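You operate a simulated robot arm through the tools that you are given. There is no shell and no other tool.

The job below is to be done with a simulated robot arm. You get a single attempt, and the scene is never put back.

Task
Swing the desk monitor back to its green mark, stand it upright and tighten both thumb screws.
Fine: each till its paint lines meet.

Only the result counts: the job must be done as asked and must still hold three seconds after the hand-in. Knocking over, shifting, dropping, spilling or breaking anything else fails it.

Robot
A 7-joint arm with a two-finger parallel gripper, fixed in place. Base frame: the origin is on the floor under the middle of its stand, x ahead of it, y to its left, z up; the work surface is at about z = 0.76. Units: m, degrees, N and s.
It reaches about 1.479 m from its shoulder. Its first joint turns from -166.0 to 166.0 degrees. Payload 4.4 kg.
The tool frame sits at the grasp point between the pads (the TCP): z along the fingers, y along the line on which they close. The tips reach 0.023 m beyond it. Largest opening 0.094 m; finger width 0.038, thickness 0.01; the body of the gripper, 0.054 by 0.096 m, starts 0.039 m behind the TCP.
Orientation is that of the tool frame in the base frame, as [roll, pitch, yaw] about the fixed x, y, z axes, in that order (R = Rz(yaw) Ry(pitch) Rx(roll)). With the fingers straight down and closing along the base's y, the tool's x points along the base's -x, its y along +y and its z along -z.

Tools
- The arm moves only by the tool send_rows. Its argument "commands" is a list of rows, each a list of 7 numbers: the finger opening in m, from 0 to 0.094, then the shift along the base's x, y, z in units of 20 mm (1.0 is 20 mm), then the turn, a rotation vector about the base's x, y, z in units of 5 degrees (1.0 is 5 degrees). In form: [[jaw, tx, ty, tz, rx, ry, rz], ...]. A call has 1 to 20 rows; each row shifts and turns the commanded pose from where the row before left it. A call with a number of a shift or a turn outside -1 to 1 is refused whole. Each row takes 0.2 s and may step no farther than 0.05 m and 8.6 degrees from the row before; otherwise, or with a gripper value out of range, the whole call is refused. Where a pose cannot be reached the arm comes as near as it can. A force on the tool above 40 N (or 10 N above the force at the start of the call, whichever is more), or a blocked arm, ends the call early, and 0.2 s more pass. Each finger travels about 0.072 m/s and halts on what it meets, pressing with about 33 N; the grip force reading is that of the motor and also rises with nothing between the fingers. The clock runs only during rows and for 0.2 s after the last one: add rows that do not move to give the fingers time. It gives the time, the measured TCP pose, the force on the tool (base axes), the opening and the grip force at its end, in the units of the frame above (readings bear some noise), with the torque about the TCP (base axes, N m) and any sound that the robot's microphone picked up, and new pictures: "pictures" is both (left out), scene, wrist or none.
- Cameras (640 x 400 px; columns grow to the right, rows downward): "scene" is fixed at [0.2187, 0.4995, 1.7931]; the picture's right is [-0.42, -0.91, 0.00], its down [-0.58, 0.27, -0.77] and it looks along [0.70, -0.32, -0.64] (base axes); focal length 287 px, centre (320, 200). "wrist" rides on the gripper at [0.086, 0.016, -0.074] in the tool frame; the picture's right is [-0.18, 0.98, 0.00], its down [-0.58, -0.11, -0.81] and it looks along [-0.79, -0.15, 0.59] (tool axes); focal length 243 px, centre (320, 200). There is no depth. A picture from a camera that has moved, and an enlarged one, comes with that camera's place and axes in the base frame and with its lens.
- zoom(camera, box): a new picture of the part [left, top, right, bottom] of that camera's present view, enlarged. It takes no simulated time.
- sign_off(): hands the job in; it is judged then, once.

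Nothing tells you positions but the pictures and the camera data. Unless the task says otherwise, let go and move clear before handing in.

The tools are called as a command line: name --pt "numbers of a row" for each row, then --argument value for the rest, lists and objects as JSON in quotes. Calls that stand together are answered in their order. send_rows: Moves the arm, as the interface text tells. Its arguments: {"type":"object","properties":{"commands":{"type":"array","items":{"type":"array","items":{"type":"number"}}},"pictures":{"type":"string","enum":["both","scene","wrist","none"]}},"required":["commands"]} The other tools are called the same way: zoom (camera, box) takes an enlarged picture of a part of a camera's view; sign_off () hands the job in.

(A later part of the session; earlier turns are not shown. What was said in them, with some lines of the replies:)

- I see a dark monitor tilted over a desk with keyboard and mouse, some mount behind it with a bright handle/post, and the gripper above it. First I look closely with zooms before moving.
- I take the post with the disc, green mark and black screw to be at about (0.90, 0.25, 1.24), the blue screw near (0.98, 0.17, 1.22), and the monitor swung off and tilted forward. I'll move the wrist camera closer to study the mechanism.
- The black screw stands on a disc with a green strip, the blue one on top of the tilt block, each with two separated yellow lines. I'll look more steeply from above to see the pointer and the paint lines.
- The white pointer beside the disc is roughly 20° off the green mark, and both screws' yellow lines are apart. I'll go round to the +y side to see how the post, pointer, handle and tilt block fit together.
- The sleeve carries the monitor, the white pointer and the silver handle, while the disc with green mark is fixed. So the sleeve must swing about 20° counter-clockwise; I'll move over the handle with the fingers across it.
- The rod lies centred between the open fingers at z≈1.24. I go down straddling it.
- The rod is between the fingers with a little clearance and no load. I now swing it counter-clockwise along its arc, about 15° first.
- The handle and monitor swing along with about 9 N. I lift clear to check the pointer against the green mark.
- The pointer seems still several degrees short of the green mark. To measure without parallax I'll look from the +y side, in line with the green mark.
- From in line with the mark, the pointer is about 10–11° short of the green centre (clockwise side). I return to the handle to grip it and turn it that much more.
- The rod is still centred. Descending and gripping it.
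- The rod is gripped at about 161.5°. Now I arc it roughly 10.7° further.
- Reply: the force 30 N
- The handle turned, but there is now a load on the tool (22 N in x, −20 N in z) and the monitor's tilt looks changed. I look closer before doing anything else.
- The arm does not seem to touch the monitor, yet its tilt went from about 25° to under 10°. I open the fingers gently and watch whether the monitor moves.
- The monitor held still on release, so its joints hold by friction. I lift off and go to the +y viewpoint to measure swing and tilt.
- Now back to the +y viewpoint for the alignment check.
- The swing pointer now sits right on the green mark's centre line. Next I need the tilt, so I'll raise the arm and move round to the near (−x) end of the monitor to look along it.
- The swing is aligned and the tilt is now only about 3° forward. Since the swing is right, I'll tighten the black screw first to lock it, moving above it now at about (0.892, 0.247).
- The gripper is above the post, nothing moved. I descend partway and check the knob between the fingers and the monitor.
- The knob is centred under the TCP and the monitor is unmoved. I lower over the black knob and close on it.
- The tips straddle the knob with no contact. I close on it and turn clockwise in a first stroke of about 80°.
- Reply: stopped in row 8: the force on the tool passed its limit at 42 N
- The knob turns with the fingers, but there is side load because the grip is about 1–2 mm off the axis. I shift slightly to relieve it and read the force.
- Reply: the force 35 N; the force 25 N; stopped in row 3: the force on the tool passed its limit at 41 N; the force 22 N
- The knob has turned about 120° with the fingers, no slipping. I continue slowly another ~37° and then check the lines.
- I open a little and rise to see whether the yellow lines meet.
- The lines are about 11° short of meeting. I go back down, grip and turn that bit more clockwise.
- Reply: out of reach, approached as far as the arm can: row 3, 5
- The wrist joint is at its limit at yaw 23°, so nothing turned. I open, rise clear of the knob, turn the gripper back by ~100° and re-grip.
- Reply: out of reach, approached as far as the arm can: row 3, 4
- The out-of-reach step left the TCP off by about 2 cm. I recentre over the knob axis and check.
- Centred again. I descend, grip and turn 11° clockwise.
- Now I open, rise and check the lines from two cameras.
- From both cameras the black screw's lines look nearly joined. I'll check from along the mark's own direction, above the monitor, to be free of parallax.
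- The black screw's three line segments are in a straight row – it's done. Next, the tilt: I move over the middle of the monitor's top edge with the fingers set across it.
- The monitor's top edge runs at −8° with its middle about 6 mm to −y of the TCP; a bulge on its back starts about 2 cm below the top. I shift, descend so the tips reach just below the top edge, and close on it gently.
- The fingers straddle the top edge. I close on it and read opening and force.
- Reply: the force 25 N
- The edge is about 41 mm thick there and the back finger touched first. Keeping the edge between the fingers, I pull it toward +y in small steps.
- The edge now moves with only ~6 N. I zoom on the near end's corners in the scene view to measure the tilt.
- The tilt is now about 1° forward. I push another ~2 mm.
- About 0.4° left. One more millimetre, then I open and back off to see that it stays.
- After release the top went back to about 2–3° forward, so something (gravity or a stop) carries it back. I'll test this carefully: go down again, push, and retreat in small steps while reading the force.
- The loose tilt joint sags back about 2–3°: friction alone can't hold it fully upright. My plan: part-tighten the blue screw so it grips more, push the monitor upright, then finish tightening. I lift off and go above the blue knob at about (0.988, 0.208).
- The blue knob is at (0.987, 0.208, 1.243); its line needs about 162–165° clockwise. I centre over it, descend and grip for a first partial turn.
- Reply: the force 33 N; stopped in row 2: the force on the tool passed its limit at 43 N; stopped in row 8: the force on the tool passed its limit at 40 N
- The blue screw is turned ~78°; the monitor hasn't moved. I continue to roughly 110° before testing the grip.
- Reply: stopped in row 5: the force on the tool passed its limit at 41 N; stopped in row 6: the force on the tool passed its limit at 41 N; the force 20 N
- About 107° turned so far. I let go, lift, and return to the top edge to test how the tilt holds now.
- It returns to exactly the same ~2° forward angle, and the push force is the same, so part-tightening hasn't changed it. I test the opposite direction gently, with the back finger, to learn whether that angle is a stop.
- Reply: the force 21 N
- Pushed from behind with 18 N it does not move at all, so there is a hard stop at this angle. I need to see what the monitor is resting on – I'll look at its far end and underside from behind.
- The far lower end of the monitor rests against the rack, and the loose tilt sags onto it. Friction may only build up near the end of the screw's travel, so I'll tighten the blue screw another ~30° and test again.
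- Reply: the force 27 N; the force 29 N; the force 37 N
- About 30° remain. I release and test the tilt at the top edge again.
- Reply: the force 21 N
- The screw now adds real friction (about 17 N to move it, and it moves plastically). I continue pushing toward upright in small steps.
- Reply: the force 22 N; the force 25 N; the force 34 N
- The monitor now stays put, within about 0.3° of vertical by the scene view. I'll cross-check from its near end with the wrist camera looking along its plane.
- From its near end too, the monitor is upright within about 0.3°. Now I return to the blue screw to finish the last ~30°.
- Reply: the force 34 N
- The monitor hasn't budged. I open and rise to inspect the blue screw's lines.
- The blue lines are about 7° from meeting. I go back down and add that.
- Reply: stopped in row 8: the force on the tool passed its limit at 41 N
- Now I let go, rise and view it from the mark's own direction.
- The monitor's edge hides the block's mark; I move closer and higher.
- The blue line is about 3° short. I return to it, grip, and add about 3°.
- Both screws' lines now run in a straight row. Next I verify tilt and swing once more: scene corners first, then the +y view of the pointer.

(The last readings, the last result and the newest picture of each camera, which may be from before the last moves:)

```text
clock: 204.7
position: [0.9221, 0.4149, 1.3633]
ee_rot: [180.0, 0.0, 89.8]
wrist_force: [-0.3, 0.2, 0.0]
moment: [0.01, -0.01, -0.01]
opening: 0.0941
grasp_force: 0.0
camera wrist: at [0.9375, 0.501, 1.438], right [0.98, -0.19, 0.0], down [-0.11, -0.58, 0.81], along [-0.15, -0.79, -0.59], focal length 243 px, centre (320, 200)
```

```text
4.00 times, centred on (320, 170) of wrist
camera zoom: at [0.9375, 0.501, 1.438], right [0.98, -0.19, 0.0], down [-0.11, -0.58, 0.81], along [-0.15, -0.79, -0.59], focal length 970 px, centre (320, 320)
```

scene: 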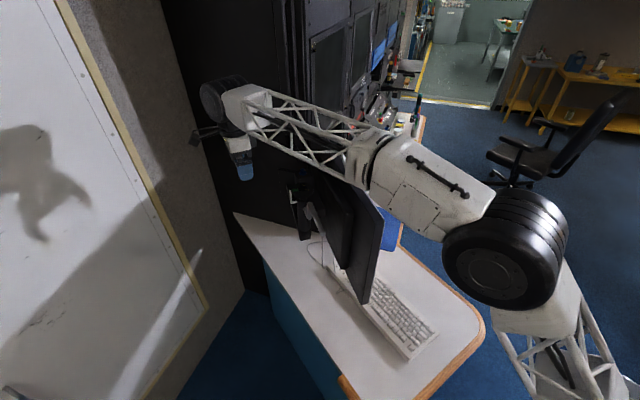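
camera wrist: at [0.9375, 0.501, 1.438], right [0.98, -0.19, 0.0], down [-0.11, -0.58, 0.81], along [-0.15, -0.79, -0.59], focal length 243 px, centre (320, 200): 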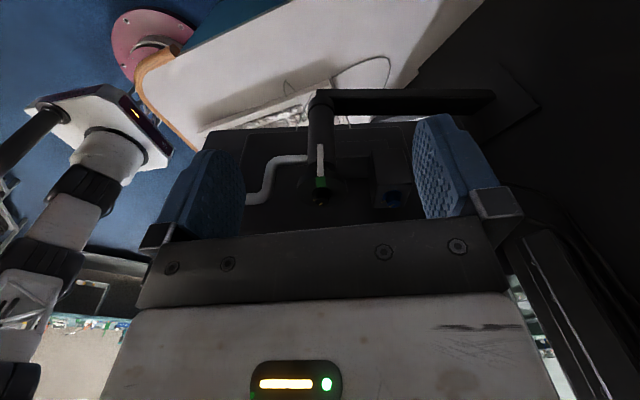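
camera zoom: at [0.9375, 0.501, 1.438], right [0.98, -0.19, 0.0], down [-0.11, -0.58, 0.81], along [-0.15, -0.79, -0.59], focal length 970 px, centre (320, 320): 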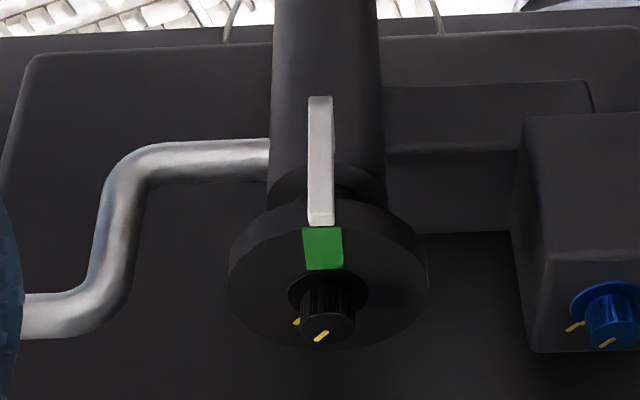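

The pointer is centred on the green mark, both screws' lines meet, and the monitor is upright. I move the arm up and clear, then take a last look before handing in.

send_rows --pt "0.094 0 0.2 1 0 0 0" --pt "0.094 0 0.2 1 0 0 0" --pt "0.094 0 0.2 1 0 0 0" --pt "0.094 0 0 1 0 0 0" --pt "0.094 -0.5 0 1 0 0 1" --pt "0.094 -1 0 1 0 0 1" --pt "0.094 -1 0 1 0 0 1" --pt "0.094 -1 0 0 0 0 1" --pt "0.094 -1 0 0 0 0 1" --pt "0.094 -1 0 0 0 0 1" --pt "0.094 -1 -0.5 0 0 0 1" --pt "0.094 -1 -0.5 0 0 0 1" --pt "0.094 -1 -0.5 0 0 0 1" --pt "0.094 -1 -0.5 0 0 0 1" --pt "0.094 -1 -1 0 0 0 1" --pt "0.094 -1 -1 0 0 0 1" --pt "0.094 -1 -1 0 0 0 1" --pt "0.094 -1 -1 0 0 0 1" --pt "0.094 -1 -1 0 0 0 1" --pt "0.094 -1 -1 0 0 0 1" --pictures "none"

send_rows --pt "0.094 -0.5 -0.5 0 0 0 0" --pt "0.094 0 0 0 0 0 0" --pt "0.094 0 0 0 0 0 0" --pt "0.094 0 0 0 0 0 0" --pt "0.094 0 0 0 0 0 0" --pt "0.094 0 0 0 0 0 0" --pt "0.094 0 0 0 0 0 0" --pt "0.094 0 0 0 0 0 0" --pt "0.094 0 0 0 0 0 0" --pt "0.094 0 0 0 0 0 0" --pt "0.094 0 0 0 0 0 0" --pt "0.094 0 0 0 0 0 0" --pt "0.094 0 0 0 0 0 0" --pt "0.094 0 0 0 0 0 0" --pt "0.094 0 0 0 0 0 0" --pictures "both"

zoom --camera "scene" --box '[360, 205, 400, 230]'

zoom --camera "scene" --box '[290, 155, 325, 200]'

zoom --camera "scene" --box '[260, 110, 420, 320]'

```text
clock: 208.9
position: [0.61, 0.2674, 1.5063]
ee_rot: [179.9, 0.0, 170.1]
wrist_force: [0.6, 0.4, -0.6]
moment: [-0.01, 0.02, -0.02]
opening: 0.0941
grasp_force: 0.1
```

```text
clock: 212.1
position: [0.6004, 0.2574, 1.5058]
ee_rot: [179.9, 0.0, 170.0]
wrist_force: [0.1, -0.2, -0.4]
moment: [0.0, -0.01, 0.01]
opening: 0.0938
grasp_force: 0.1
camera wrist: at [0.518, 0.288, 1.5789], right [0.35, 0.94, 0.0], down [0.55, -0.21, 0.81], along [0.75, -0.28, -0.59], focal length 243 px, centre (320, 200)
```

scene: 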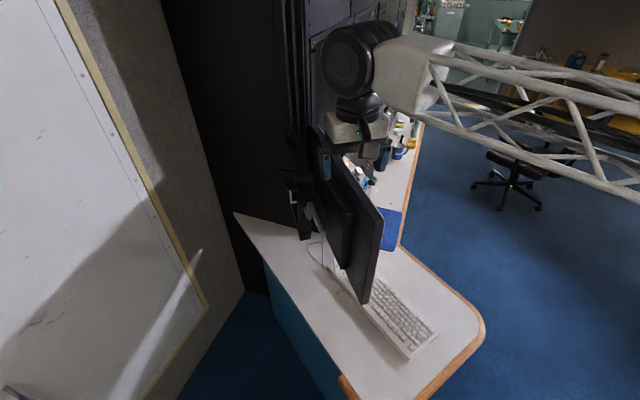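
wrist: 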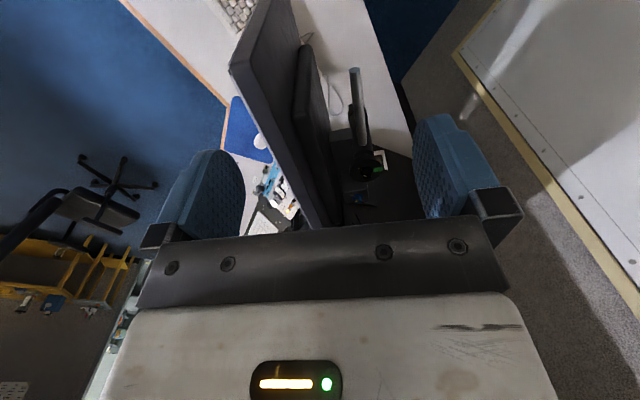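

```text
16.00 times, centred on (380, 218) of scene
camera zoom: at [0.2187, 0.4995, 1.7931], right [-0.42, -0.91, 0.0], down [-0.58, 0.27, -0.77], along [0.7, -0.32, -0.64], focal length 4592 px, centre (-640, -80)
```

zoom: 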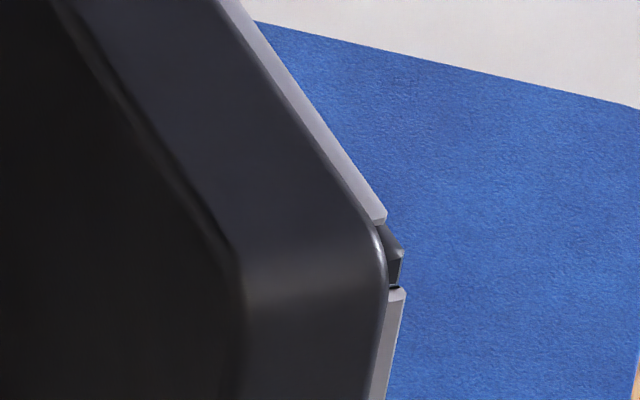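

```text
8.89 times, centred on (308, 178) of scene
camera zoom: at [0.2187, 0.4995, 1.7931], right [-0.42, -0.91, 0.0], down [-0.58, 0.27, -0.77], along [0.7, -0.32, -0.64], focal length 2551 px, centre (431, 400)
```

zoom: 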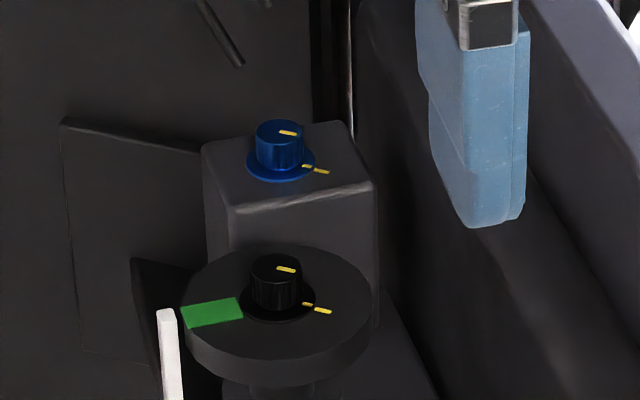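

```text
1.90 times, centred on (340, 215) of scene
camera zoom: at [0.2187, 0.4995, 1.7931], right [-0.42, -0.91, 0.0], down [-0.58, 0.27, -0.77], along [0.7, -0.32, -0.64], focal length 547 px, centre (282, 171)
```

zoom: 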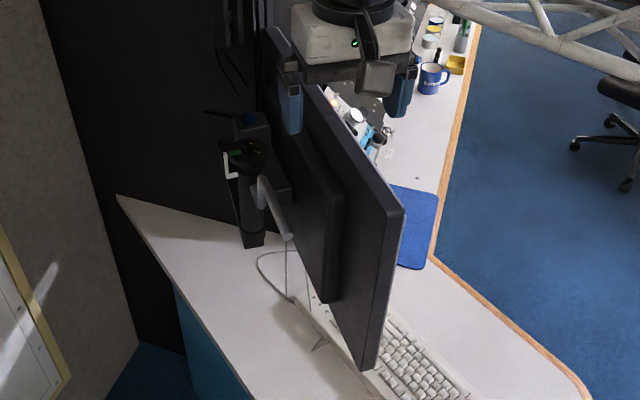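

The monitor has held still for several seconds with the arm clear. The pointer is on the green mark, the screen is upright, both screws' lines meet and nothing else looks disturbed. I hand the job in.

sign_off

```text
The job is handed in.
```

The job is handed in. The monitor is swung back, upright and locked, and it stayed still for about seven seconds with the arm clear before I handed it in.

- **Swing:** the white pointer is centred on the green mark to within about half a degree, and it looked the same after tightening.
- **Tilt:** the screen measured vertical to within about 0.3° from two camera angles. The scene view showed no further movement after the last turn of the blue screw.
- **Black screw (swing):** its paint lines meet, to within about 1°.
- **Blue screw (tilt):** its paint lines meet, to within 1–2°.

When loose, the tilt sagged about 2° forward and rested against the rack. I tightened the blue screw most of the way, pushed the screen upright, then finished tightening.

The keyboard, the mouse and the rest of the desk look undisturbed in the last pictures.
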